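You operate a simulated robot arm through the tools that you are given. There is no shell and no other tool.

You run a simulated two-armed robot. Do the job below in one go: nothing can be reset, and whatever is moved stays where it is left.

JOB
Screw the lid back on the green jar.

The check looks at the end state, three seconds after you hand in, the way a careful person would. Anything else that was tipped, shoved, dropped, spilled or broken makes it a failure. A push-on lid holds only when it is set on centred and level and pressed home; a screw cap is set on level and turned clockwise until tight.

ROBOT AND FRAMES
Two 6-joint arms with two-finger grippers on one trunk, on a base that moves. Base frame: it is fixed to the floor where the robot stands at the start and does not move with it; the origin is under the middle of the robot, x ahead of it, y to its left, z up. Units: cm, degrees, N and s.
The left shoulder is at the start at [6, 14.3, 85], the right one opposite. With the tool pointing down near the work surface each hand reaches from about 10 to 68 cm from the robot's upright axis, wherever it stands, measured 20 degrees to its own side. Places, roughly: green jar [-225, -150, 100]. Payload 2.45 kg a hand.
Tool frame (each hand has its own): the origin (TCP) lies between the finger pads and is the grasp point; the fingertips stand 2.6 cm ahead of it; z points along the fingers, y is the line along which they close. The gripper opens to 9.6 cm; its body begins 6.9 cm behind the TCP.
Orientation is told as [roll, pitch, yaw] about the base's x, y, z axes, in that order, counted from this pose: with the fingers straight down and closing along the base's y, the tool's x points along the base's -x, its y along +y and its z along -z.

CONTROLS
- The arms move only by the tool drive_tool. It takes "left_plan", "right_plan" or both (then of equal length, played together; a hand with none holds still); each is text: rows parted by semicolons, each of 7 numbers parted by spaces: the shift along the base's x, y, z in units of 300 mm (1.0 is 300 mm), then the turn, a rotation vector about the base's x, y, z in units of 90 degrees (1.0 is 90 degrees), then the opening, from 0 (shut) to 1 (fully open). In form: tx ty tz ax ay az gripper; .... A call has 1 to 20 rows; each row is the pose to reach, as a shift and turn from the pose commanded when the call began. A call with a number of a shift or a turn outside -1 to 1 is refused whole. A row lasts 0.2 s, in which the tool goes at most 5 cm and 8.6 degrees; a call with a longer step from one row to the next is refused whole, and so is a gripper value outside its range. Where a pose cannot be reached the arm comes as near as it can. A force on the tool above 40 N (or 10 N above the force at the start of the call, whichever is more), or a blocked arm, ends the call early, and 0.2 s more pass. The fingers move at their own pace (about 7.99 cm/s each) and stop on an object; they squeeze with about 23 N. The grip force told is the motor's: it shows also when the fingers shut on nothing. Time passes only in rows, and 0.2 s behind the last, so rows that repeat a pose let the fingers close. It gives the time, the measured TCP pose, the force on the tool (base axes), the opening and the grip force at its end, in the units of the frame above (readings bear some noise), with the torque about the TCP (base axes, N m) and any sound that the robot's microphone picked up.
- Cameras (640 x 400 px; columns grow to the right, rows downward): "scene" is now at [14.89, -0.47, 147.48]; the picture's right is [-0.08, -1.00, 0.00], its down [-0.57, 0.05, -0.82] and it looks along [0.82, -0.07, -0.57] (base axes); focal length 261 px, centre (320, 200). "left" rides on the left gripper at [8.2, -0.3, -9.8] in its tool frame; the picture's right is [0.04, 1.00, 0.00], its down [-0.73, 0.03, -0.68] and it looks along [-0.68, 0.03, 0.73] (tool axes); focal length 256 px, centre (320, 200). "right" rides on the right gripper at [8.1, 0.3, -9.8] in its tool frame; the picture's right is [-0.04, 1.00, 0.00], its down [-0.73, -0.03, -0.68] and it looks along [-0.68, -0.03, 0.73] (tool axes); focal length 256 px, centre (320, 200). There is no depth. A picture from a camera that has moved, and an enlarged one, comes with that camera's place and axes in the base frame and with its lens.
- grab_frame(camera): a new picture of that camera. No time passes.
- raise_lower(by): slides the trunk up (or, below 0, down) by that many cm; the arms and the scene camera ride with it, the base frame stays. It gives what a move gives, with no picture.
- roll_base(legs): drives the robot by 1 to 6 legs, each [ahead, turn to the left] in cm and degrees, along the robot's own axes; the way and the turn of a leg run together, so that a leg with both is an arc; at most 150 cm and 180 degrees a leg. The arms and the cameras ride along, it lands a little off, and it stops where it bumps. It gives what a move gives.
- pan_tilt(pan, tilt): turns the head with the scene camera to pan (to the left, within 86 degrees either way) and tilt (down, from -29 to 69), counted from straight ahead of the robot. It gives what a move gives.
- enlarge(camera, box): a new picture of the part [left, top, right, bottom] of that camera's present view, enlarged. No time passes.
- finish_job(): hands the job in; it is judged then, once.

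Nothing tells you exact positions but the pictures and the camera data. Unless the task says otherwise, let go and move clear before handing in.

The tools are called as a command line: name --argument value ..., lists and objects as JSON in quotes. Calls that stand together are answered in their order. drive_tool: Moves the arms, as the interface text tells. Its arguments: {"type":"object","properties":{"left_plan":{"type":"string"},"right_plan":{"type":"string"}},"required":[]} The other tools are called the same way: raise_lower (by) moves the trunk up or down; roll_base (legs) drives the base; pan_tilt (pan, tilt) turns the head that bears the scene camera; grab_frame (camera) takes a picture; enlarge (camera, box) takes an enlarged picture of a part of a camera's view; finish_job () hands the job in.

At the start:

```text
t: 0.0
left_tcp_pos: [46.22, 20.62, 115.32]
left_orientation: [0.0, 0.0, 0.4]
left_force: [1.1, 0.0, -1.2]
left_torque: [0.04, -0.01, -0.01]
left_opening: 9.6
left_grip_force: 0.1
right_tcp_pos: [39.62, -18.65, 122.82]
right_orientation: [-0.1, 0.0, 0.4]
right_force: [0.1, 0.9, -0.7]
right_torque: [0.0, 0.03, -0.02]
right_opening: 9.59
right_grip_force: 0.0
trunk travel left (down, up): [-47.5, 11.5]
robot x, y, heading: [-0.4, 0.28, 0.0]
head pan, tilt (commanded): [-4.7, 34.9]
```

scene: 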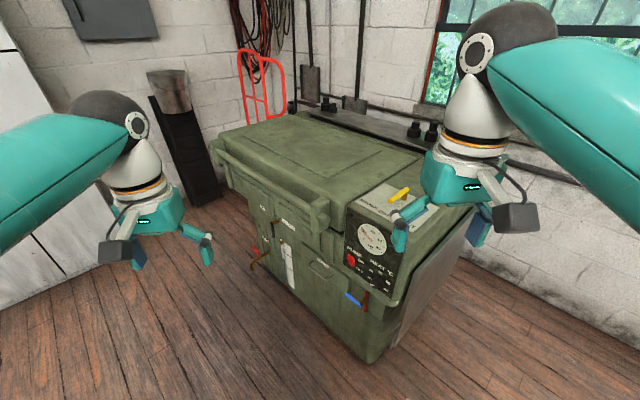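
right: 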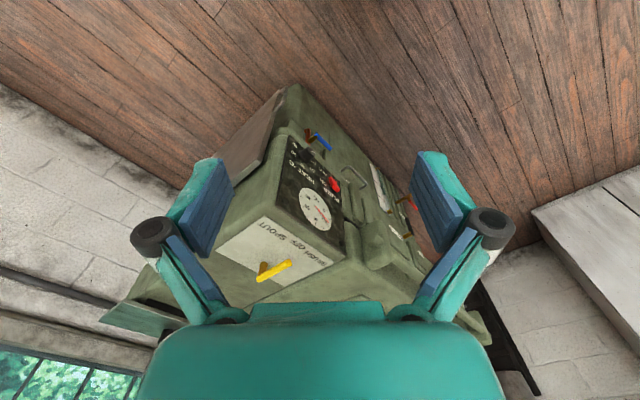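
left: 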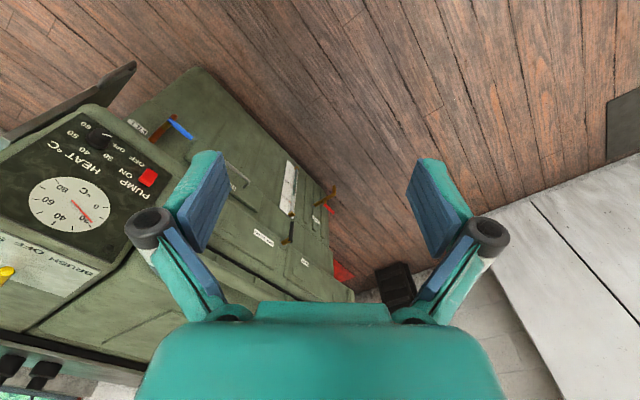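

The scene view shows a green machine in front of me; the jar should be behind me to the right at about [-225, -150, 100]. I'll pan the head both ways to see what's around before turning the base.

pan_tilt --pan -86 --tilt 25

grab_frame --camera "scene"

pan_tilt --pan 86 --tilt 25

grab_frame --camera "scene"

```text
t: 1.6
left_tcp_pos: [46.18, 20.71, 115.34]
left_orientation: [0.0, 0.0, 0.4]
left_force: [0.0, -0.2, 0.2]
left_torque: [-0.05, 0.02, -0.01]
left_opening: 9.59
left_grip_force: 0.1
right_tcp_pos: [39.66, -18.79, 122.74]
right_orientation: [0.0, 0.0, 0.5]
right_force: [-0.7, -0.4, -0.2]
right_torque: [0.02, -0.04, -0.01]
right_opening: 9.62
right_grip_force: 0.1
trunk travel left (down, up): [-47.5, 11.5]
robot x, y, heading: [0.1, -0.01, -0.2]
head pan, tilt (commanded): [-85.9, 25.0]
```

```text
taken
camera scene: at [6.76, -8.94, 149.05], right [-1.0, -0.07, 0.0], down [-0.03, 0.42, -0.91], along [0.06, -0.9, -0.42], focal length 261 px, centre (320, 200)
```

scene: 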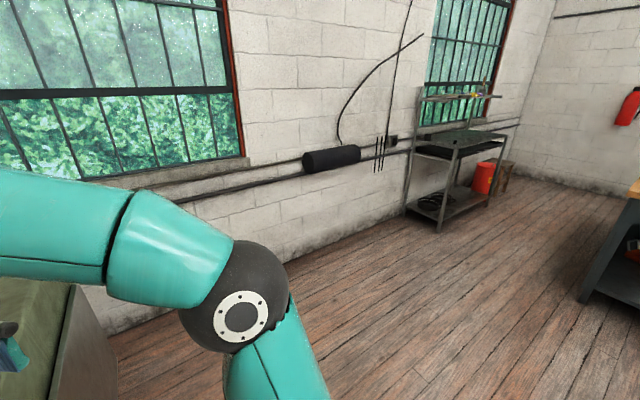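

```text
t: 4.2
left_tcp_pos: [46.2, 20.62, 115.25]
left_orientation: [0.0, 0.0, 0.5]
left_force: [-1.1, -0.2, -0.6]
left_torque: [0.04, 0.0, -0.01]
left_opening: 9.6
left_grip_force: 0.1
right_tcp_pos: [39.73, -18.68, 122.8]
right_orientation: [0.0, 0.0, 0.4]
right_force: [0.3, 0.1, -0.2]
right_torque: [0.02, 0.01, 0.03]
right_opening: 9.6
right_grip_force: 0.1
trunk travel left (down, up): [-47.5, 11.5]
robot x, y, heading: [-0.11, 0.29, 0.0]
head pan, tilt (commanded): [85.9, 25.0]
```

```text
taken
camera scene: at [6.76, 9.44, 149.05], right [1.0, -0.07, 0.0], down [-0.03, -0.42, -0.91], along [0.06, 0.9, -0.42], focal length 261 px, centre (320, 200)
```

scene: 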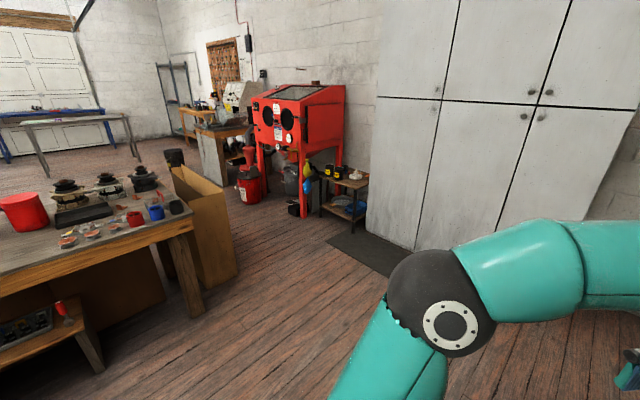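

Behind me there are benches on both sides; the nearer edge of the right-hand one seems to start near [-160, -155]. I'll turn right in place and look towards the jar's location.

roll_base --legs '[[0, -100]]'

pan_tilt --pan -46 --tilt 20

grab_frame --camera "scene"

```text
t: 7.9
left_tcp_pos: [31.38, -39.07, 115.44]
left_orientation: [0.1, 0.1, -75.0]
left_force: [-0.4, -0.5, -0.1]
left_torque: [0.08, -0.09, 0.0]
left_opening: 9.61
left_grip_force: 0.0
right_tcp_pos: [-8.34, -42.92, 122.91]
right_orientation: [0.2, 0.1, -74.9]
right_force: [-1.7, -1.4, 0.2]
right_torque: [0.01, -0.08, 0.0]
right_opening: 9.6
right_grip_force: 0.1
trunk travel left (down, up): [-47.5, 11.5]
robot x, y, heading: [4.97, 2.53, -75.9]
head pan, tilt (commanded): [85.9, 25.0]
stopped in leg 1: the robot was blocked; the commanded pose is now the measured one
```

```text
t: 10.1
left_tcp_pos: [31.81, -38.88, 115.45]
left_orientation: [0.0, 0.1, -75.0]
left_force: [0.5, -0.1, 0.9]
left_torque: [0.01, 0.0, 0.02]
left_opening: 9.61
left_grip_force: 0.0
right_tcp_pos: [-7.99, -42.57, 122.83]
right_orientation: [0.1, 0.0, -74.8]
right_force: [1.0, 0.2, -0.5]
right_torque: [-0.01, 0.0, 0.0]
right_opening: 9.6
right_grip_force: 0.2
trunk travel left (down, up): [-47.5, 11.5]
robot x, y, heading: [4.75, 2.13, -75.9]
head pan, tilt (commanded): [-46.0, 20.0]
```

```text
taken
camera scene: at [1.43, -11.45, 149.85], right [-0.85, 0.53, 0.0], down [0.18, 0.29, -0.94], along [-0.5, -0.8, -0.34], focal length 261 px, centre (320, 200)
```

scene: 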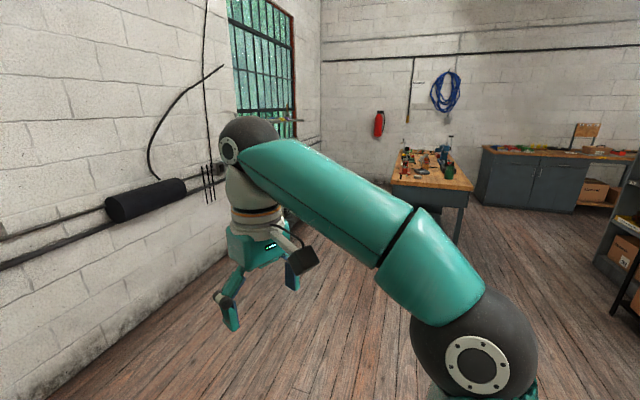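

The turn was blocked at about -76°, so something is touching. I'll look left to see where the machine stands against the left arm.

pan_tilt --pan 70 --tilt 50

grab_frame --camera "scene"

grab_frame --camera "left"

pan_tilt --pan -80 --tilt 60

grab_frame --camera "scene"

pan_tilt --pan 0 --tilt 65

grab_frame --camera "scene"

```text
t: 12.0
left_tcp_pos: [31.73, -38.91, 115.45]
left_orientation: [-0.1, 0.1, -74.9]
left_force: [0.0, 0.8, -0.1]
left_torque: [-0.01, 0.01, 0.0]
left_opening: 9.61
left_grip_force: 0.1
right_tcp_pos: [-8.03, -42.6, 122.92]
right_orientation: [0.1, -0.1, -74.8]
right_force: [-0.1, 0.1, 0.7]
right_torque: [0.01, 0.0, -0.02]
right_opening: 9.58
right_grip_force: 0.2
trunk travel left (down, up): [-47.5, 11.5]
robot x, y, heading: [4.45, 2.0, -75.7]
head pan, tilt (commanded): [70.0, 50.0]
```

```text
taken
camera scene: at [14.0, -4.32, 145.3], right [-0.1, -0.99, 0.0], down [-0.76, 0.08, -0.64], along [0.64, -0.07, -0.77], focal length 261 px, centre (320, 200)
```

scene: 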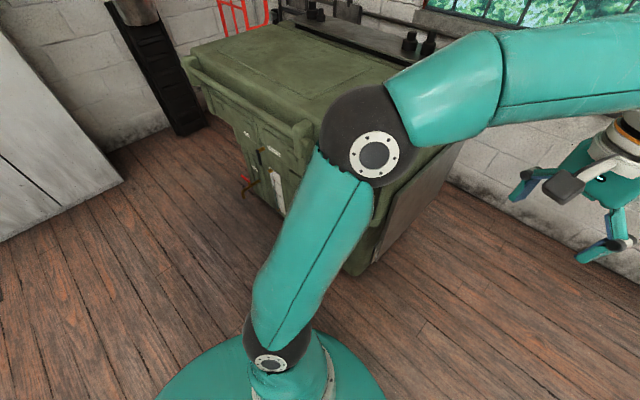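

```text
taken
camera left: at [29.26, -31.09, 125.27], right [0.95, 0.3, 0.0], down [0.22, -0.7, 0.68], along [0.2, -0.65, -0.73], focal length 256 px, centre (320, 200)
```

left: 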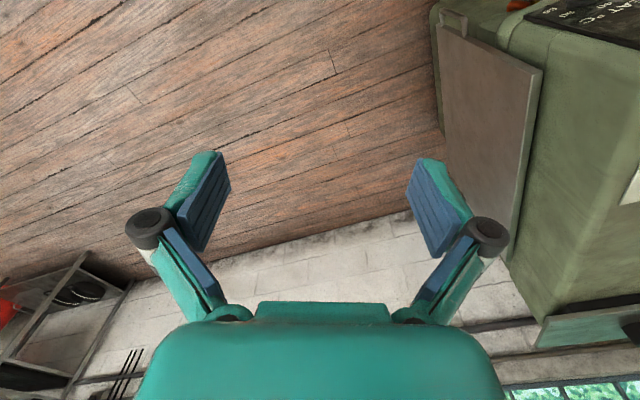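

```text
t: 14.3
left_tcp_pos: [31.69, -38.89, 115.43]
left_orientation: [-0.1, 0.0, -74.8]
left_force: [-0.4, -0.2, 0.6]
left_torque: [-0.01, -0.01, -0.01]
left_opening: 9.6
left_grip_force: 0.1
right_tcp_pos: [-8.21, -42.59, 122.98]
right_orientation: [0.1, 0.0, -74.8]
right_force: [0.1, 0.3, -0.2]
right_torque: [0.0, -0.05, 0.01]
right_opening: 9.6
right_grip_force: 0.1
trunk travel left (down, up): [-47.5, 11.5]
robot x, y, heading: [4.79, 2.02, -75.8]
head pan, tilt (commanded): [-80.0, 60.0]
```

```text
taken
camera scene: at [0.26, -6.26, 144.04], right [-0.41, 0.91, 0.0], down [0.79, 0.35, -0.5], along [-0.46, -0.2, -0.87], focal length 261 px, centre (320, 200)
```

scene: 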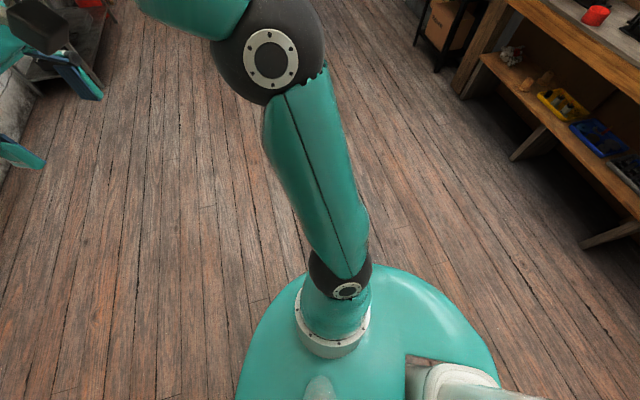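

```text
t: 15.9
left_tcp_pos: [31.81, -38.84, 115.45]
left_orientation: [0.0, -0.1, -74.9]
left_force: [-0.2, -0.5, -0.3]
left_torque: [0.01, 0.0, 0.04]
left_opening: 9.62
left_grip_force: 0.0
right_tcp_pos: [-7.97, -42.54, 122.94]
right_orientation: [0.1, 0.0, -74.8]
right_force: [0.7, 0.2, 0.5]
right_torque: [-0.01, 0.02, -0.03]
right_opening: 9.6
right_grip_force: 0.0
trunk travel left (down, up): [-47.5, 11.5]
robot x, y, heading: [5.13, 2.1, -76.0]
head pan, tilt (commanded): [0.0, 65.0]
```

```text
taken
camera scene: at [7.82, -9.42, 143.48], right [-0.97, -0.24, 0.0], down [-0.22, 0.88, -0.42], along [0.1, -0.41, -0.91], focal length 261 px, centre (320, 200)
```

scene: 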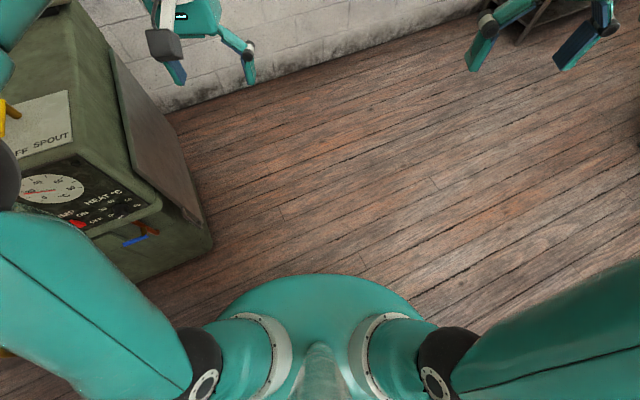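

The left elbow was against the green machine, which stands about 60 cm from me. I'll turn back left, reverse away from the machine, and then turn towards the jar.

roll_base --legs '[[0, 56], [-45, 0], [0, -60]]'

pan_tilt --pan -60 --tilt 25

grab_frame --camera "scene"

```text
t: 24.6
left_tcp_pos: [-13.56, -26.19, 115.44]
left_orientation: [0.0, 0.0, -78.1]
left_force: [-0.4, -0.8, -0.8]
left_torque: [0.0, 0.0, 0.04]
left_opening: 9.62
left_grip_force: 0.1
right_tcp_pos: [-53.64, -27.58, 122.82]
right_orientation: [0.1, -0.1, -78.0]
right_force: [0.0, -0.4, 0.3]
right_torque: [0.0, 0.0, -0.02]
right_opening: 9.59
right_grip_force: 0.1
trunk travel left (down, up): [-47.5, 11.5]
robot x, y, heading: [-36.09, 17.02, -79.0]
head pan, tilt (commanded): [0.0, 65.0]
```

```text
t: 25.9
left_tcp_pos: [-13.65, -26.14, 115.48]
left_orientation: [0.0, 0.0, -78.1]
left_force: [-0.4, -0.6, 0.0]
left_torque: [0.02, 0.01, -0.02]
left_opening: 9.6
left_grip_force: 0.0
right_tcp_pos: [-53.67, -27.56, 123.02]
right_orientation: [0.1, -0.1, -78.0]
right_force: [-0.5, 0.0, -0.5]
right_torque: [-0.03, -0.02, 0.0]
right_opening: 9.62
right_grip_force: 0.1
trunk travel left (down, up): [-47.5, 11.5]
robot x, y, heading: [-36.27, 16.42, -79.2]
head pan, tilt (commanded): [-60.0, 25.0]
```

```text
taken
camera scene: at [-42.2, 4.9, 149.04], right [-0.66, 0.76, 0.0], down [0.32, 0.28, -0.91], along [-0.68, -0.59, -0.42], focal length 261 px, centre (320, 200)
```

scene: 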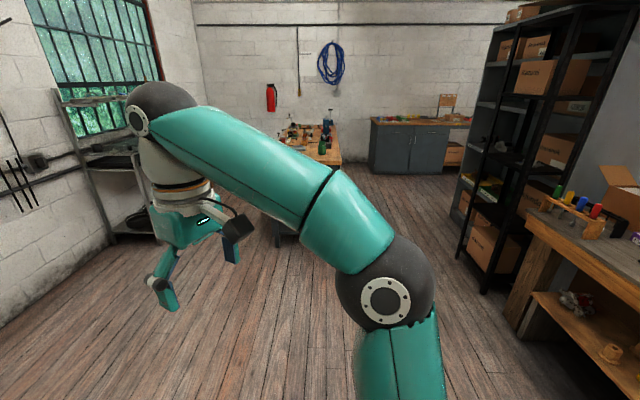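

The bench with the objects, including a green one, is visible ahead-right at roughly [-225, -150]. I'll continue the right turn to face it and take a closer look.

roll_base --legs '[[0, -58]]'

pan_tilt --pan 0 --tilt 20

grab_frame --camera "scene"

```text
t: 29.1
left_tcp_pos: [-60.32, -26.0, 115.41]
left_orientation: [-0.1, 0.2, -135.2]
left_force: [-0.2, -0.6, -0.1]
left_torque: [0.0, 0.03, 0.02]
left_opening: 9.63
left_grip_force: 0.1
right_tcp_pos: [-83.16, 6.79, 123.09]
right_orientation: [0.0, 0.1, -135.1]
right_force: [0.4, 0.3, 0.6]
right_torque: [0.02, 0.01, 0.02]
right_opening: 9.6
right_grip_force: 0.1
trunk travel left (down, up): [-47.5, 11.5]
robot x, y, heading: [-33.74, 13.72, -135.8]
head pan, tilt (commanded): [-60.0, 25.0]
```

```text
t: 30.4
left_tcp_pos: [-60.2, -25.88, 115.49]
left_orientation: [0.0, 0.0, -135.3]
left_force: [0.5, 1.1, 0.1]
left_torque: [-0.06, 0.03, -0.04]
left_opening: 9.6
left_grip_force: 0.1
right_tcp_pos: [-83.07, 6.9, 122.94]
right_orientation: [0.1, 0.0, -135.1]
right_force: [-0.5, 0.0, 0.1]
right_torque: [-0.02, 0.01, 0.0]
right_opening: 9.61
right_grip_force: 0.1
trunk travel left (down, up): [-47.5, 11.5]
robot x, y, heading: [-33.75, 13.26, -135.7]
head pan, tilt (commanded): [0.0, 20.0]
```

```text
taken
camera scene: at [-44.85, 3.09, 149.85], right [-0.7, 0.72, 0.0], down [0.25, 0.24, -0.94], along [-0.67, -0.66, -0.34], focal length 261 px, centre (320, 200)
```

scene: 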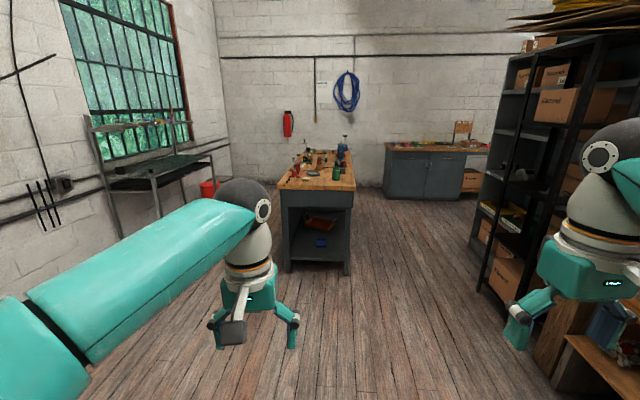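

enlarge --camera "scene" --box '[265, 130, 365, 200]'

```text
5.71 times, centred on (315, 165) of scene
camera zoom: at [-44.85, 3.09, 149.85], right [-0.7, 0.72, 0.0], down [0.25, 0.24, -0.94], along [-0.67, -0.66, -0.34], focal length 1492 px, centre (349, 400)
```

zoom: 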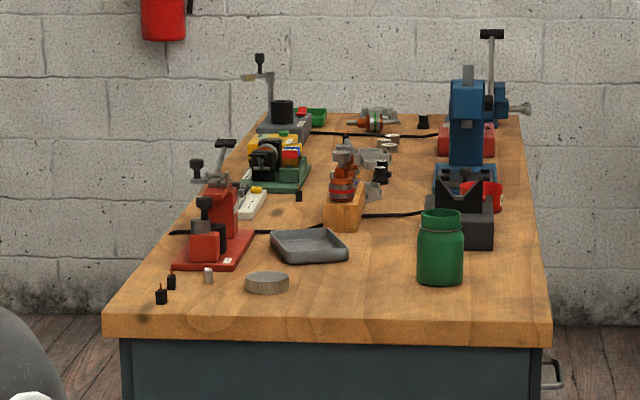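

The bench is about 2.4 m off, long axis heading about -140°, with the open green jar near its right front and a grey lid about 28 cm to the left of it. I'll drive closer and measure again.

roll_base --legs '[[120, 0], [0, -4.5]]'

pan_tilt --pan 0 --tilt 35

grab_frame --camera "scene"

```text
t: 37.1
left_tcp_pos: [-150.16, -107.6, 115.59]
left_orientation: [-0.1, 0.0, -140.0]
left_force: [0.6, -0.8, -0.3]
left_torque: [-0.03, 0.02, 0.0]
left_opening: 9.59
left_grip_force: 0.0
right_tcp_pos: [-170.2, -73.11, 122.92]
right_orientation: [0.1, 0.0, -139.9]
right_force: [1.5, 0.0, 0.2]
right_torque: [0.01, 0.05, -0.02]
right_opening: 9.6
right_grip_force: 0.0
trunk travel left (down, up): [-47.5, 11.5]
robot x, y, heading: [-120.48, -70.86, -140.3]
head pan, tilt (commanded): [0.0, 20.0]
```

```text
t: 37.9
left_tcp_pos: [-150.18, -107.65, 115.58]
left_orientation: [0.0, 0.1, -140.0]
left_force: [0.2, 0.7, -0.4]
left_torque: [0.01, -0.04, -0.03]
left_opening: 9.61
left_grip_force: 0.0
right_tcp_pos: [-170.21, -73.2, 123.07]
right_orientation: [0.1, 0.0, -139.9]
right_force: [-0.3, -0.2, 0.3]
right_torque: [-0.01, -0.05, 0.0]
right_opening: 9.57
right_grip_force: 0.1
trunk travel left (down, up): [-47.5, 11.5]
robot x, y, heading: [-120.52, -70.76, -140.4]
head pan, tilt (commanded): [0.0, 35.0]
```

```text
taken
camera scene: at [-131.82, -80.06, 147.48], right [-0.64, 0.77, 0.0], down [0.44, 0.36, -0.82], along [-0.63, -0.52, -0.57], focal length 261 px, centre (320, 200)
```

scene: 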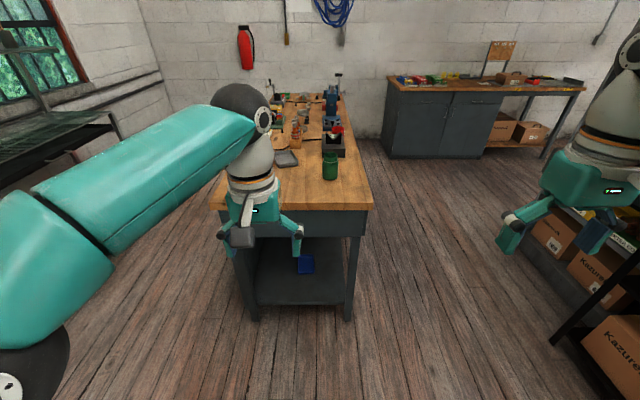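

Triangulating from the two views, the jar is about [-210, -140] on a bench top at z≈90, the lid is about [-189, -156], and the bench edge is 92 cm ahead of me. I'll raise the trunk for clearance and drive up closer.

raise_lower --by 10

roll_base --legs '[[42, 0]]'

pan_tilt --pan 0 --tilt 45

grab_frame --camera "scene"

grab_frame --camera "left"

grab_frame --camera "right"

```text
t: 39.2
left_tcp_pos: [-150.14, -107.73, 125.54]
left_orientation: [0.0, 0.0, -140.0]
left_force: [0.0, -0.1, -0.2]
left_torque: [0.02, -0.02, 0.02]
left_opening: 9.61
left_grip_force: 0.2
right_tcp_pos: [-170.23, -73.04, 133.01]
right_orientation: [0.0, 0.0, -139.8]
right_force: [0.6, 0.5, 0.2]
right_torque: [0.0, -0.04, 0.01]
right_opening: 9.6
right_grip_force: 0.1
trunk travel left (down, up): [-57.5, 1.5]
robot x, y, heading: [-120.62, -70.98, -140.6]
head pan, tilt (commanded): [0.0, 35.0]
```

```text
t: 41.8
left_tcp_pos: [-182.25, -134.18, 125.39]
left_orientation: [0.1, 0.0, -140.0]
left_force: [-0.2, -0.3, -0.6]
left_torque: [0.01, -0.01, -0.01]
left_opening: 9.61
left_grip_force: 0.0
right_tcp_pos: [-202.33, -99.55, 133.06]
right_orientation: [0.1, 0.0, -139.9]
right_force: [0.0, -0.4, 0.1]
right_torque: [0.06, -0.02, 0.01]
right_opening: 9.59
right_grip_force: 0.1
trunk travel left (down, up): [-57.5, 1.5]
robot x, y, heading: [-152.67, -97.24, -140.4]
head pan, tilt (commanded): [0.0, 35.0]
```

```text
t: 42.5
left_tcp_pos: [-182.23, -134.12, 125.57]
left_orientation: [0.0, 0.0, -140.0]
left_force: [0.7, 0.0, -0.5]
left_torque: [0.0, 0.0, 0.01]
left_opening: 9.61
left_grip_force: 0.1
right_tcp_pos: [-202.3, -99.61, 133.01]
right_orientation: [0.0, 0.1, -139.9]
right_force: [0.5, -1.2, 0.9]
right_torque: [0.05, 0.01, -0.04]
right_opening: 9.6
right_grip_force: 0.0
trunk travel left (down, up): [-57.5, 1.5]
robot x, y, heading: [-152.45, -97.19, -140.5]
head pan, tilt (commanded): [0.0, 45.0]
```

```text
taken
camera scene: at [-163.39, -106.07, 155.99], right [-0.64, 0.77, 0.0], down [0.55, 0.45, -0.71], along [-0.55, -0.45, -0.71], focal length 261 px, centre (320, 200)
```

scene: 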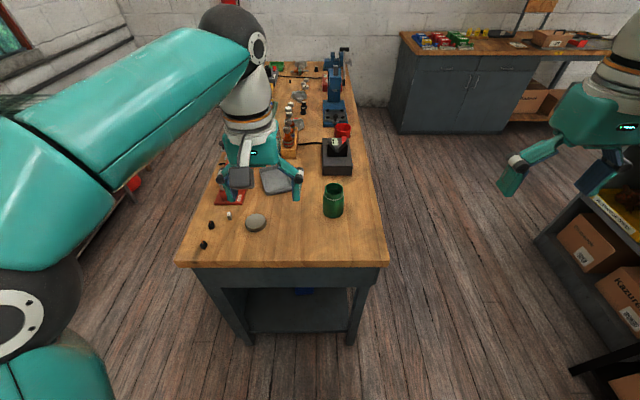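

```text
taken
camera left: at [-176.17, -128.58, 135.45], right [0.67, -0.74, 0.0], down [-0.54, -0.49, 0.68], along [-0.5, -0.46, -0.73], focal length 256 px, centre (320, 200)
```

left: 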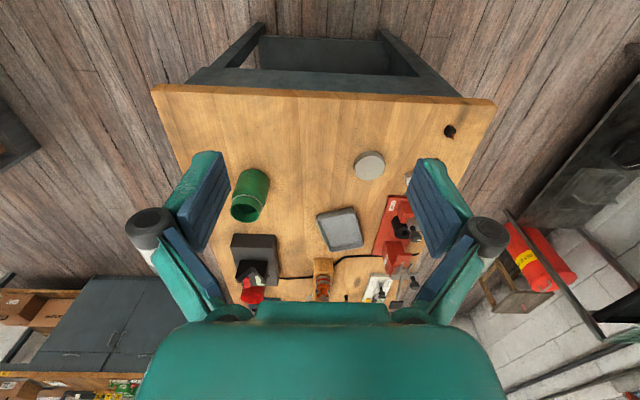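

```text
taken
camera right: at [-195.87, -94.44, 142.86], right [0.61, -0.79, 0.0], down [-0.58, -0.45, 0.68], along [-0.54, -0.42, -0.73], focal length 256 px, centre (320, 200)
```

right: 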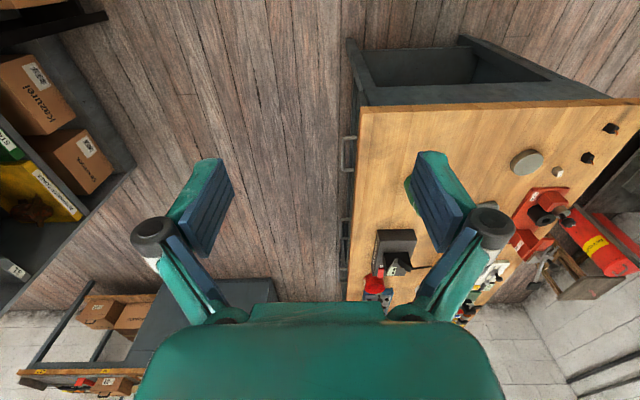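

The views agree: lid centre about [-192.5, -157], jar about [-212, -141], bench top about z=90. I'll drive in another 17 cm to bring both within easy reach, checking clearance with the bench edge.

roll_base --legs '[[15, 0]]'

pan_tilt --pan 0 --tilt 60

grab_frame --camera "scene"

grab_frame --camera "left"

grab_frame --camera "right"

```text
t: 43.9
left_tcp_pos: [-193.94, -143.76, 125.58]
left_orientation: [-0.1, 0.1, -140.1]
left_force: [-1.0, -0.5, 0.1]
left_torque: [0.02, -0.03, 0.02]
left_opening: 9.6
left_grip_force: 0.1
right_tcp_pos: [-214.0, -109.22, 133.03]
right_orientation: [0.0, 0.1, -139.9]
right_force: [-0.1, -0.1, -0.1]
right_torque: [0.04, -0.04, 0.0]
right_opening: 9.61
right_grip_force: 0.0
trunk travel left (down, up): [-57.5, 1.5]
robot x, y, heading: [-164.29, -106.73, -140.5]
head pan, tilt (commanded): [0.0, 45.0]
```

```text
t: 44.7
left_tcp_pos: [-193.71, -143.58, 125.69]
left_orientation: [0.0, 0.1, -140.1]
left_force: [0.1, 0.2, 0.3]
left_torque: [-0.01, 0.02, -0.02]
left_opening: 9.59
left_grip_force: 0.0
right_tcp_pos: [-213.77, -108.88, 133.12]
right_orientation: [0.0, 0.0, -139.9]
right_force: [0.3, 0.1, 0.2]
right_torque: [0.02, 0.01, -0.01]
right_opening: 9.63
right_grip_force: 0.1
trunk travel left (down, up): [-57.5, 1.5]
robot x, y, heading: [-163.74, -107.06, -140.3]
head pan, tilt (commanded): [0.0, 60.0]
```

```text
taken
camera scene: at [-173.7, -114.58, 154.05], right [-0.64, 0.77, 0.0], down [0.67, 0.55, -0.5], along [-0.39, -0.32, -0.87], focal length 261 px, centre (320, 200)
```

scene: 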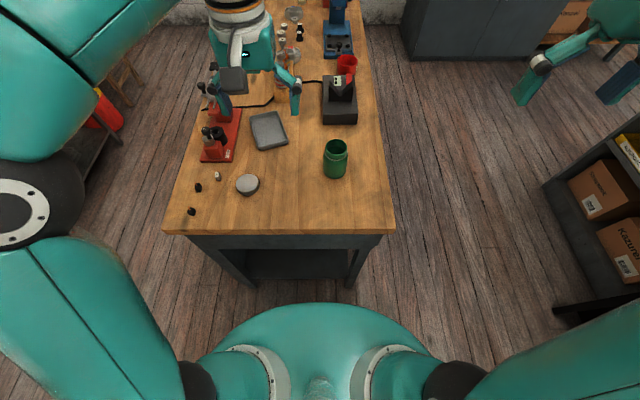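

```text
taken
camera left: at [-187.64, -138.01, 135.5], right [0.67, -0.74, 0.0], down [-0.54, -0.49, 0.68], along [-0.5, -0.46, -0.73], focal length 256 px, centre (320, 200)
```

left: 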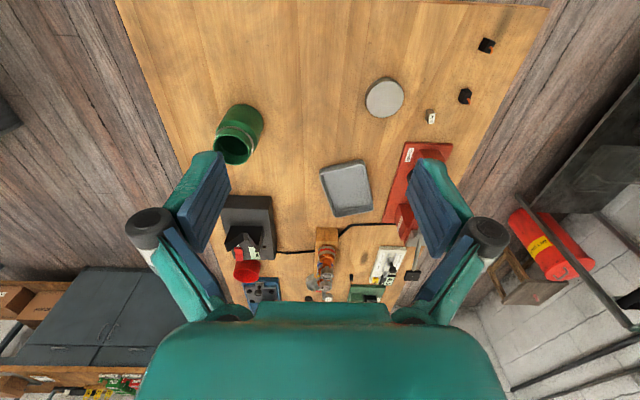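

```text
taken
camera right: at [-207.32, -103.87, 142.91], right [0.61, -0.79, 0.0], down [-0.58, -0.45, 0.68], along [-0.54, -0.42, -0.73], focal length 256 px, centre (320, 200)
```

right: 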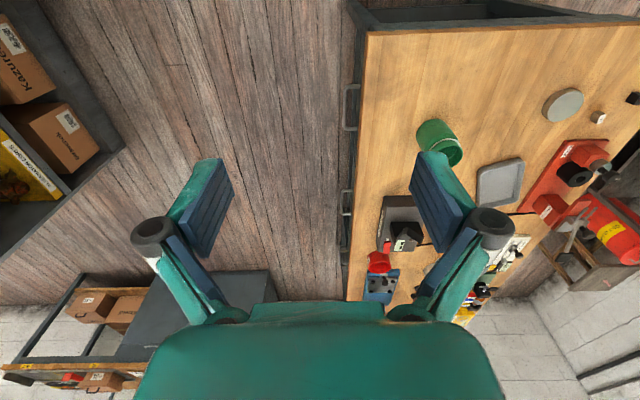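

The robot is docked with the lid about 54 cm ahead and 20 cm left, and the jar about 59 cm ahead and 4 cm right. I'll move 4 cm closer, then zoom in on the lid and the jar.

roll_base --legs '[[4, 0]]'

grab_frame --camera "scene"

enlarge --camera "scene" --box '[180, 100, 380, 240]'

enlarge --camera "left" --box '[200, 0, 480, 180]'

```text
t: 45.6
left_tcp_pos: [-196.95, -146.13, 125.55]
left_orientation: [0.0, 0.0, -140.0]
left_force: [-0.4, -0.6, -1.0]
left_torque: [0.03, -0.05, 0.03]
left_opening: 9.59
left_grip_force: 0.1
right_tcp_pos: [-217.07, -111.8, 132.99]
right_orientation: [0.0, 0.2, -139.8]
right_force: [-0.5, -1.0, -0.7]
right_torque: [0.08, -0.03, 0.0]
right_opening: 9.59
right_grip_force: 0.1
trunk travel left (down, up): [-57.5, 1.5]
robot x, y, heading: [-167.25, -109.33, -140.6]
head pan, tilt (commanded): [0.0, 60.0]
```

```text
taken
camera scene: at [-177.12, -117.4, 154.02], right [-0.64, 0.77, 0.0], down [0.67, 0.55, -0.5], along [-0.38, -0.32, -0.87], focal length 261 px, centre (320, 200)
```

scene: 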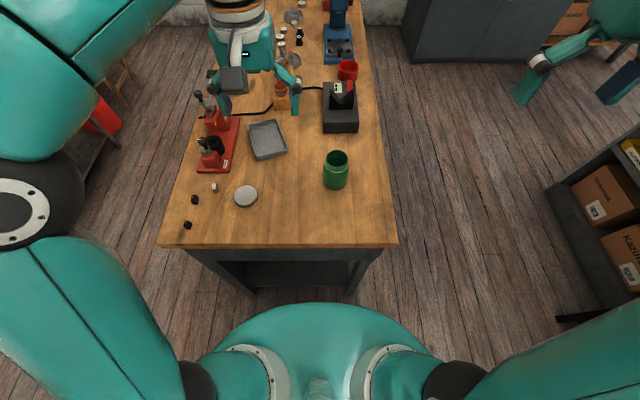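

```text
2.86 times, centred on (280, 170) of scene
camera zoom: at [-177.12, -117.4, 154.02], right [-0.64, 0.77, 0.0], down [0.67, 0.55, -0.5], along [-0.38, -0.32, -0.87], focal length 746 px, centre (434, 286)
```

zoom: 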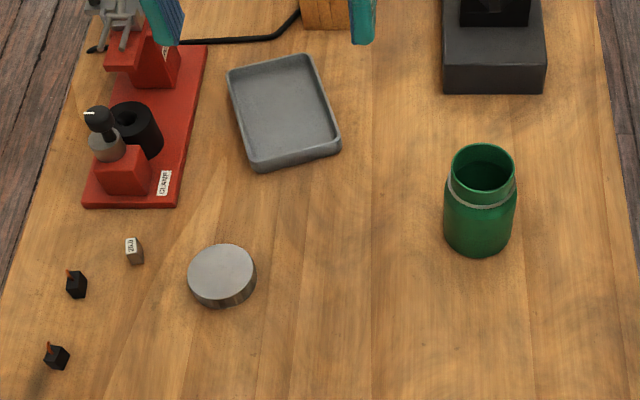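

```text
2.22 times, centred on (340, 90) of left
camera zoom: at [-191.02, -140.82, 135.39], right [0.67, -0.74, 0.0], down [-0.54, -0.49, 0.68], along [-0.5, -0.46, -0.74], focal length 569 px, centre (276, 444)
```

zoom: 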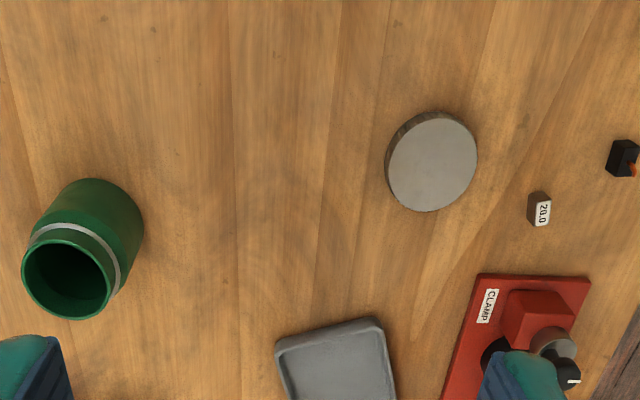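

The lid lies top side up, about 6.5 cm across; the jar body is about 6.8 cm across and its neck 5.5 cm. The bench top may be nearer z≈87. I'll bring the left hand over the lid, turned 45° counter-clockwise so the fingers miss the little "20.0" block, and measure from close up.

drive_tool --left_plan ".01625 -.0533 -.0729 0 0 .0625 1; .0325 -.1067 -.1458 0 0 .125 1; .04875 -.16 -.2187 0 0 .1875 1; .065 -.2133 -.2917 0 0 .25 1; .08125 -.2667 -.3646 0 0 .3125 1; .0975 -.32 -.4375 0 0 .375 1; .11375 -.3733 -.5104 0 0 .4375 1; .13 -.4267 -.5833 0 0 .5 1; .13 -.4267 -.5833 0 0 .5 1"

grab_frame --camera "left"

grab_frame --camera "scene"

```text
t: 47.6
left_tcp_pos: [-192.95, -158.82, 108.19]
left_orientation: [0.0, 0.0, -95.0]
left_force: [0.1, 0.4, 0.2]
left_torque: [-0.01, 0.01, 0.01]
left_opening: 9.6
left_grip_force: 0.1
right_tcp_pos: [-216.91, -111.58, 133.25]
right_orientation: [0.1, 0.0, -139.9]
right_force: [0.1, 0.6, 0.0]
right_torque: [-0.06, 0.02, 0.01]
right_opening: 9.61
right_grip_force: 0.1
trunk travel left (down, up): [-57.5, 1.5]
robot x, y, heading: [-167.4, -109.48, -140.6]
head pan, tilt (commanded): [0.0, 60.0]
```

```text
taken
camera left: at [-192.56, -150.65, 118.0], right [1.0, -0.05, 0.0], down [-0.03, -0.73, 0.68], along [-0.03, -0.68, -0.73], focal length 256 px, centre (320, 200)
```

left: 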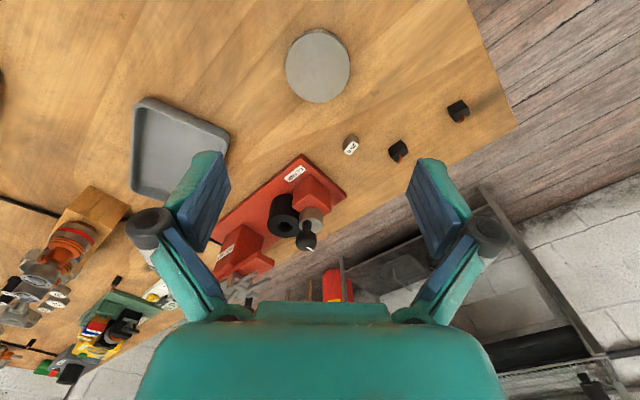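

```text
taken
camera scene: at [-176.9, -117.17, 154.04], right [-0.64, 0.77, 0.0], down [0.67, 0.55, -0.5], along [-0.39, -0.32, -0.87], focal length 261 px, centre (320, 200)
```

scene: 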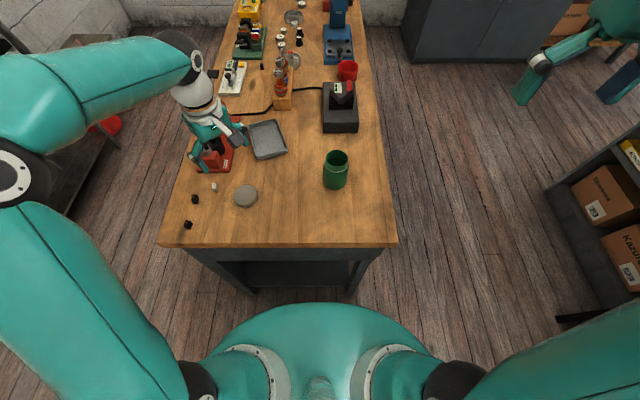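

The lid shows directly under the left hand, about 20 cm below the TCP, which puts its top near z≈89. I'll lower to about z=97 and check the centring.

drive_tool --left_plan "0 0 -.0917 0 0 0 1; 0 0 -.1833 0 0 0 1; 0 0 -.275 0 0 0 1; 0 0 -.3667 0 0 0 1; 0 0 -.3667 0 0 0 1"

grab_frame --camera "left"

enlarge --camera "scene" --box '[160, 100, 360, 240]'

```text
t: 48.8
left_tcp_pos: [-193.08, -158.99, 97.1]
left_orientation: [0.1, 0.0, -95.0]
left_force: [-0.3, 1.2, 0.5]
left_torque: [0.02, 0.03, -0.03]
left_opening: 9.61
left_grip_force: 0.0
right_tcp_pos: [-216.91, -111.66, 133.04]
right_orientation: [0.0, -0.1, -139.9]
right_force: [-0.7, 0.4, 0.6]
right_torque: [-0.01, 0.0, 0.05]
right_opening: 9.6
right_grip_force: 0.1
trunk travel left (down, up): [-57.5, 1.5]
robot x, y, heading: [-167.41, -109.21, -140.3]
head pan, tilt (commanded): [0.0, 60.0]
```

```text
taken
camera left: at [-192.69, -150.88, 106.99], right [1.0, -0.05, 0.0], down [-0.04, -0.73, 0.68], along [-0.03, -0.68, -0.73], focal length 256 px, centre (320, 200)
```

left: 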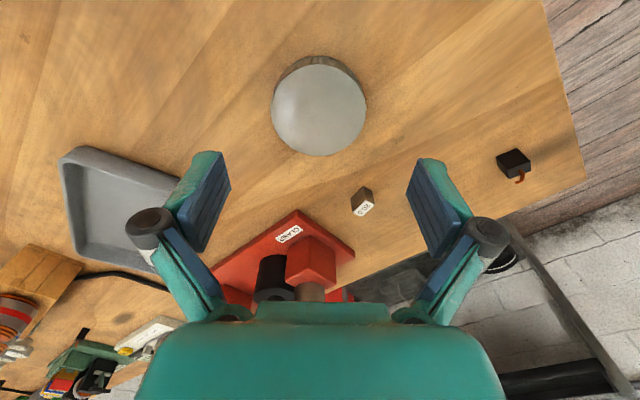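

```text
2.86 times, centred on (260, 170) of scene
camera zoom: at [-176.89, -117.19, 154.04], right [-0.64, 0.77, 0.0], down [0.67, 0.55, -0.5], along [-0.39, -0.32, -0.87], focal length 746 px, centre (491, 286)
```

zoom: 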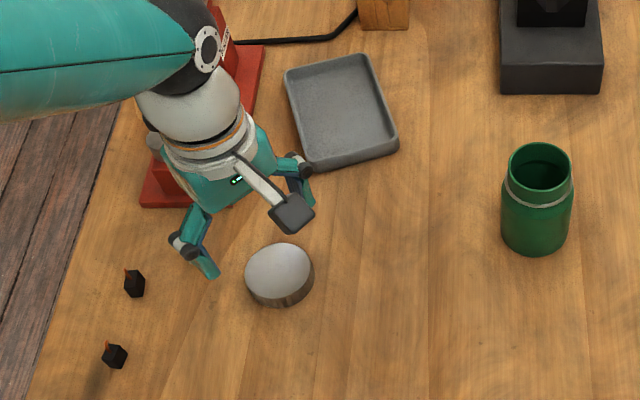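

Two heights of the left camera put the lid top at z≈89.2, centred about 0.5 cm towards +y from the TCP. I'll shift by that amount and go down until the fingertips are just above the bench.

drive_tool --left_plan "0 .016 -.06 0 0 0 1; 0 .016 -.12 0 0 0 1; 0 .016 -.17 0 0 0 1; 0 .016 -.2 0 0 0 1; 0 .016 -.215 0 0 0 1; 0 .016 -.215 0 0 0 1"

grab_frame --camera "left"

enlarge --camera "scene" --box '[180, 130, 320, 230]'

```text
t: 50.2
left_tcp_pos: [-193.05, -158.37, 90.71]
left_orientation: [0.0, 0.0, -95.0]
left_force: [-0.3, -0.5, 0.4]
left_torque: [0.0, -0.01, -0.04]
left_opening: 9.61
left_grip_force: 0.0
right_tcp_pos: [-216.84, -111.59, 133.18]
right_orientation: [0.0, 0.1, -139.9]
right_force: [0.7, -1.3, -0.1]
right_torque: [-0.05, -0.03, -0.02]
right_opening: 9.6
right_grip_force: 0.0
trunk travel left (down, up): [-57.5, 1.5]
robot x, y, heading: [-167.18, -109.45, -140.7]
head pan, tilt (commanded): [0.0, 60.0]
```

```text
taken
camera left: at [-192.6, -150.28, 100.55], right [1.0, -0.05, 0.0], down [-0.04, -0.73, 0.68], along [-0.03, -0.68, -0.73], focal length 256 px, centre (320, 200)
```

left: 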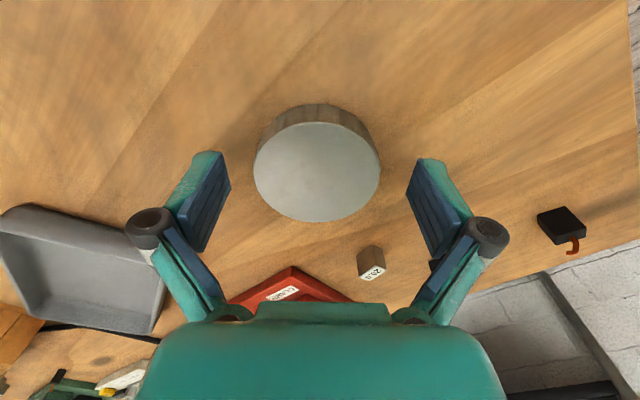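

```text
4.00 times, centred on (250, 180) of scene
camera zoom: at [-176.91, -117.22, 154.04], right [-0.64, 0.77, 0.0], down [0.67, 0.55, -0.5], along [-0.39, -0.32, -0.87], focal length 1044 px, centre (600, 280)
```

zoom: 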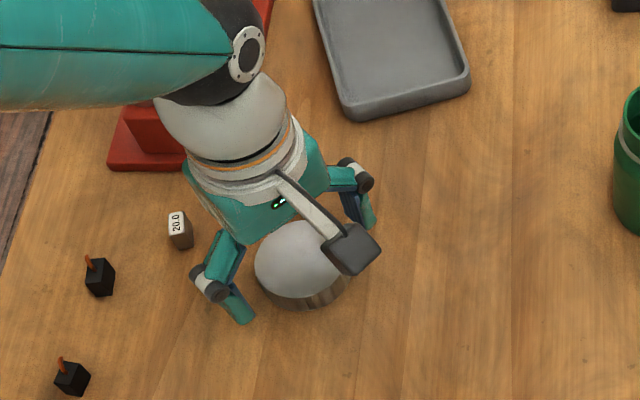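

The lid sits between the open fingers; I'll enlarge the left view to check centring before closing.

enlarge --camera "left" --box '[190, 80, 450, 240]'

```text
2.46 times, centred on (320, 160) of left
camera zoom: at [-192.6, -150.28, 100.55], right [1.0, -0.05, 0.0], down [-0.04, -0.73, 0.68], along [-0.03, -0.68, -0.73], focal length 630 px, centre (320, 298)
```

zoom: 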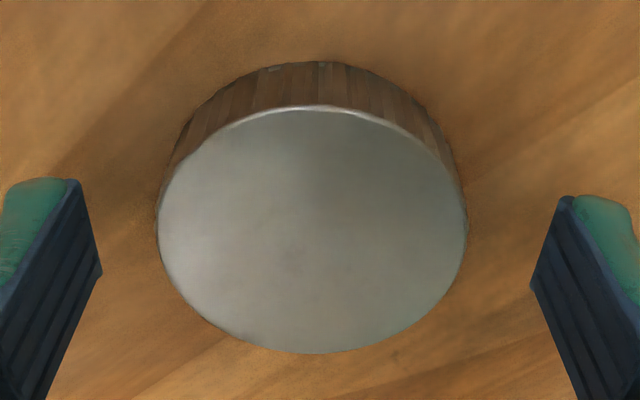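

The lid top is at about z=90.0, radius 3.27, about 1.9 cm tall, bench about z=88.1; the TCP is within 2 mm of its centre. I'll correct by those 2 mm, lift the tips 2 mm clear of the bench, and close the left hand on the lid.

drive_tool --left_plan "-.005 -.0067 .007 0 0 0 1; -.005 -.0067 .007 0 0 0 .8; -.005 -.0067 .007 0 0 0 .7; -.005 -.0067 .007 0 0 0 .6; -.005 -.0067 .007 0 0 0 .5; -.005 -.0067 .007 0 0 0 0; -.005 -.0067 .007 0 0 0 0; -.005 -.0067 .007 0 0 0 0"

enlarge --camera "left" --box '[190, 80, 450, 240]'

```text
t: 52.0
left_tcp_pos: [-192.99, -158.71, 90.93]
left_orientation: [0.0, 0.0, -95.0]
left_force: [-1.2, -1.0, 3.4]
left_torque: [0.01, 0.08, 0.06]
left_opening: 6.48
left_grip_force: 23.3
right_tcp_pos: [-216.96, -111.7, 133.2]
right_orientation: [0.0, 0.0, -139.9]
right_force: [0.5, -0.1, 0.6]
right_torque: [0.02, 0.0, 0.02]
right_opening: 9.62
right_grip_force: 0.0
trunk travel left (down, up): [-57.5, 1.5]
robot x, y, heading: [-167.11, -109.28, -140.7]
head pan, tilt (commanded): [0.0, 60.0]
```

```text
2.46 times, centred on (320, 160) of left
camera zoom: at [-192.74, -150.51, 100.81], right [1.0, -0.05, 0.0], down [-0.03, -0.73, 0.68], along [-0.03, -0.68, -0.73], focal length 630 px, centre (320, 298)
```

zoom: 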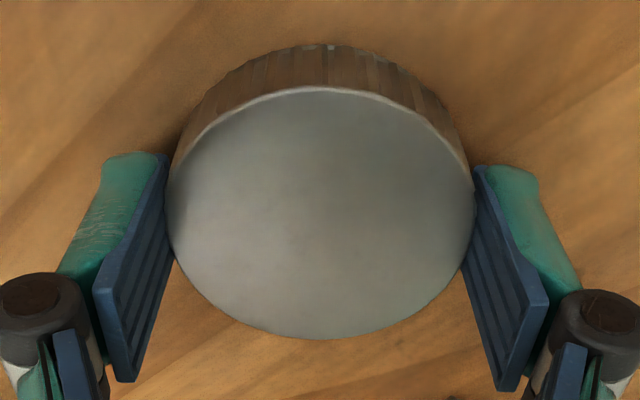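

The lid is held (opening 6.48 cm, 23 N) with its centre within 1–2 mm of the TCP and its bottom about flush with the fingertips. I'll lift it 12 cm and at the same time turn the right hand 90° clockwise, ready to approach the jar from the right and hold it still.

drive_tool --left_plan "0 0 .04 0 0 0 0; 0 0 .1 0 0 0 0; 0 0 .18 0 0 0 0; 0 0 .26 0 0 0 0; 0 0 .34 0 0 0 0; 0 0 .4 0 0 0 0; 0 0 .4 0 0 0 0; 0 0 .4 0 0 0 0; 0 0 .4 0 0 0 0; 0 0 .4 0 0 0 0; 0 0 .4 0 0 0 0; 0 0 .4 0 0 0 0" --right_plan "0 0 0 0 0 -.0833 1; 0 0 0 0 0 -.1667 1; 0 0 0 0 0 -.25 1; 0 0 0 0 0 -.3333 1; 0 0 0 0 0 -.4167 1; 0 0 0 0 0 -.5 1; 0 0 0 0 0 -.5833 1; 0 0 0 0 0 -.6667 1; 0 0 0 0 0 -.75 1; 0 0 0 0 0 -.8333 1; 0 0 0 0 0 -.9167 1; 0 0 0 0 0 -1 1"

grab_frame --camera "left"

grab_frame --camera "right"

grab_frame --camera "scene"

```text
t: 54.6
left_tcp_pos: [-192.99, -158.56, 102.99]
left_orientation: [0.0, 0.0, -94.9]
left_force: [-0.7, 0.2, 0.0]
left_torque: [0.02, -0.03, -0.04]
left_opening: 6.47
left_grip_force: 22.8
right_tcp_pos: [-216.95, -111.73, 133.19]
right_orientation: [0.0, -0.1, 130.0]
right_force: [0.1, 0.9, 0.0]
right_torque: [-0.02, -0.01, -0.02]
right_opening: 9.6
right_grip_force: 0.1
trunk travel left (down, up): [-57.5, 1.5]
robot x, y, heading: [-167.57, -109.14, -140.2]
head pan, tilt (commanded): [0.0, 60.0]
```

```text
taken
camera left: at [-192.65, -150.41, 112.79], right [1.0, -0.05, 0.0], down [-0.04, -0.73, 0.68], along [-0.03, -0.68, -0.73], focal length 256 px, centre (320, 200)
```

left: 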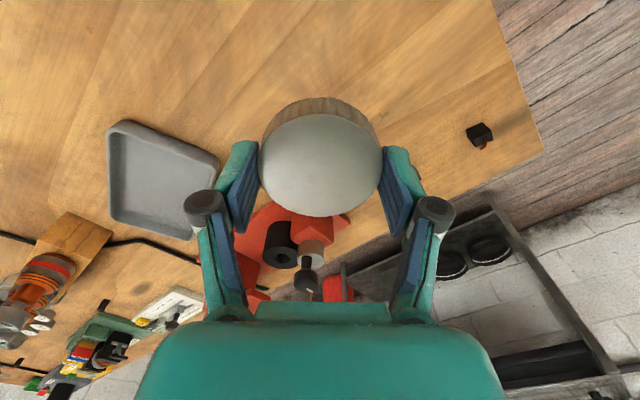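

```text
taken
camera right: at [-211.98, -118.05, 142.91], right [-0.79, -0.61, 0.0], down [-0.45, 0.58, 0.68], along [-0.42, 0.54, -0.73], focal length 256 px, centre (320, 200)
```

right: 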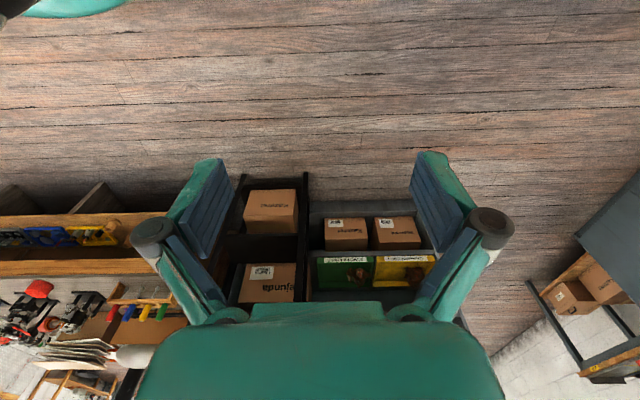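

```text
taken
camera scene: at [-176.91, -117.23, 154.04], right [-0.64, 0.77, 0.0], down [0.67, 0.55, -0.5], along [-0.39, -0.32, -0.87], focal length 261 px, centre (320, 200)
```

scene: 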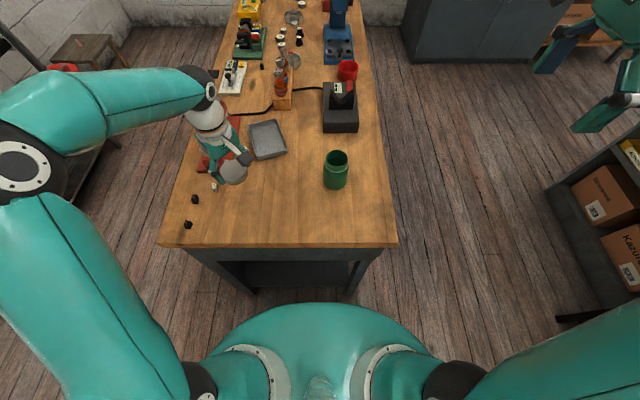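

The lid is lifted and steady in the left hand. Now I'll tilt the right hand so its fingers point left, 15° below horizontal, camera on top, and bring it to about 22 cm right of the jar at z≈106 for a close look.

drive_tool --right_plan "-.037 -.045 -.09 -.0638 -.0536 0 1; -.074 -.09 -.18 -.1276 -.1072 0 1; -.111 -.135 -.27 -.1914 -.1608 0 1; -.148 -.18 -.36 -.2552 -.2144 0 1; -.185 -.225 -.45 -.319 -.268 0 1; -.222 -.27 -.54 -.3828 -.3216 0 1; -.259 -.315 -.63 -.4466 -.3752 0 1; -.296 -.36 -.72 -.5104 -.4288 0 1; -.333 -.405 -.81 -.5742 -.4824 0 1; -.37 -.45 -.9 -.638 -.536 0 1; -.37 -.45 -.9 -.638 -.536 0 1; -.37 -.45 -.9 -.638 -.536 0 1"

grab_frame --camera "right"

grab_frame --camera "scene"

```text
t: 57.2
left_tcp_pos: [-193.06, -158.6, 102.87]
left_orientation: [0.1, 0.0, -95.0]
left_force: [0.2, -0.2, -0.2]
left_torque: [-0.02, -0.02, 0.02]
left_opening: 6.49
left_grip_force: 23.1
right_tcp_pos: [-227.99, -125.13, 106.05]
right_orientation: [0.0, 75.2, 130.1]
right_force: [-0.2, 0.0, 0.7]
right_torque: [0.01, 0.01, 0.06]
right_opening: 9.59
right_grip_force: 0.1
trunk travel left (down, up): [-57.5, 1.5]
robot x, y, heading: [-166.85, -109.93, -140.4]
head pan, tilt (commanded): [0.0, 60.0]
```

```text
taken
camera right: at [-233.02, -119.53, 116.42], right [-0.77, -0.63, -0.04], down [-0.52, 0.67, -0.53], along [0.36, -0.39, -0.84], focal length 256 px, centre (320, 200)
```

right: 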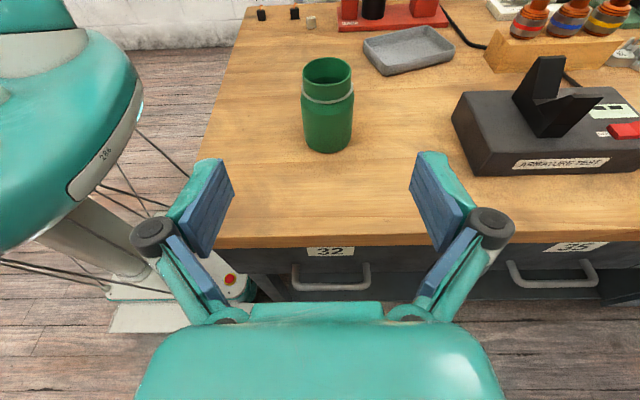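

```text
taken
camera scene: at [-177.01, -117.27, 154.03], right [-0.64, 0.77, 0.0], down [0.67, 0.55, -0.5], along [-0.38, -0.32, -0.87], focal length 261 px, centre (320, 200)
```

scene: 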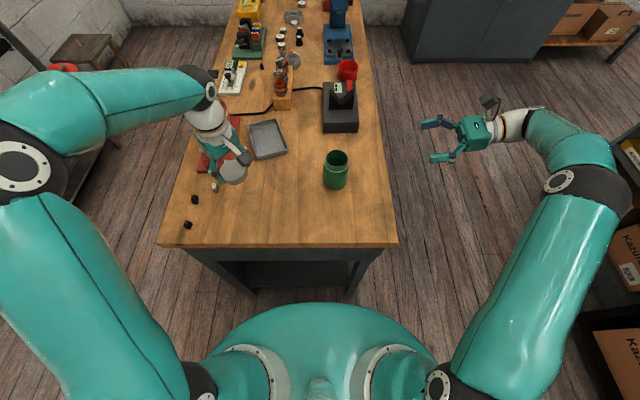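

The right hand is in place beside the bench at the jar's right, with a clear view of the jar. I'll enlarge this view to measure the jar's axis, rim and body heights.

enlarge --camera "right" --box '[250, 40, 410, 170]'

enlarge --camera "scene" --box '[290, 130, 390, 210]'

```text
3.08 times, centred on (330, 105) of right
camera zoom: at [-233.02, -119.53, 116.42], right [-0.77, -0.63, -0.04], down [-0.52, 0.67, -0.53], along [0.36, -0.39, -0.84], focal length 788 px, centre (289, 492)
```

zoom: 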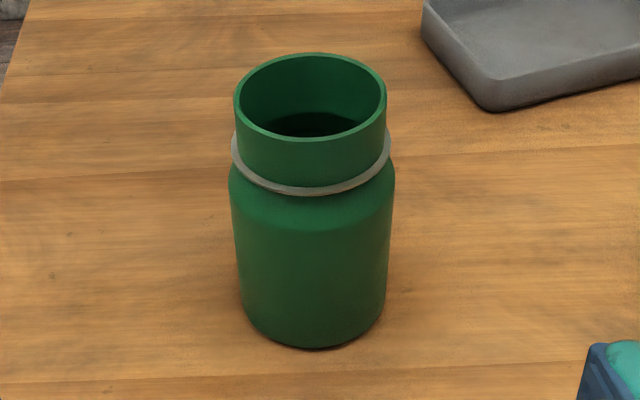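

```text
5.00 times, centred on (340, 170) of scene
camera zoom: at [-177.01, -117.27, 154.03], right [-0.64, 0.77, 0.0], down [0.67, 0.55, -0.5], along [-0.38, -0.32, -0.87], focal length 1306 px, centre (220, 350)
```

zoom: 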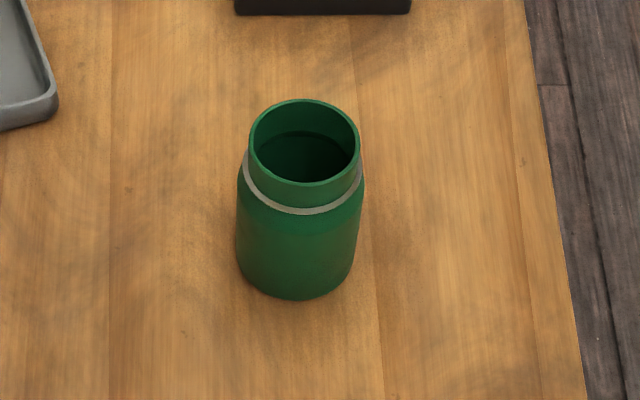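

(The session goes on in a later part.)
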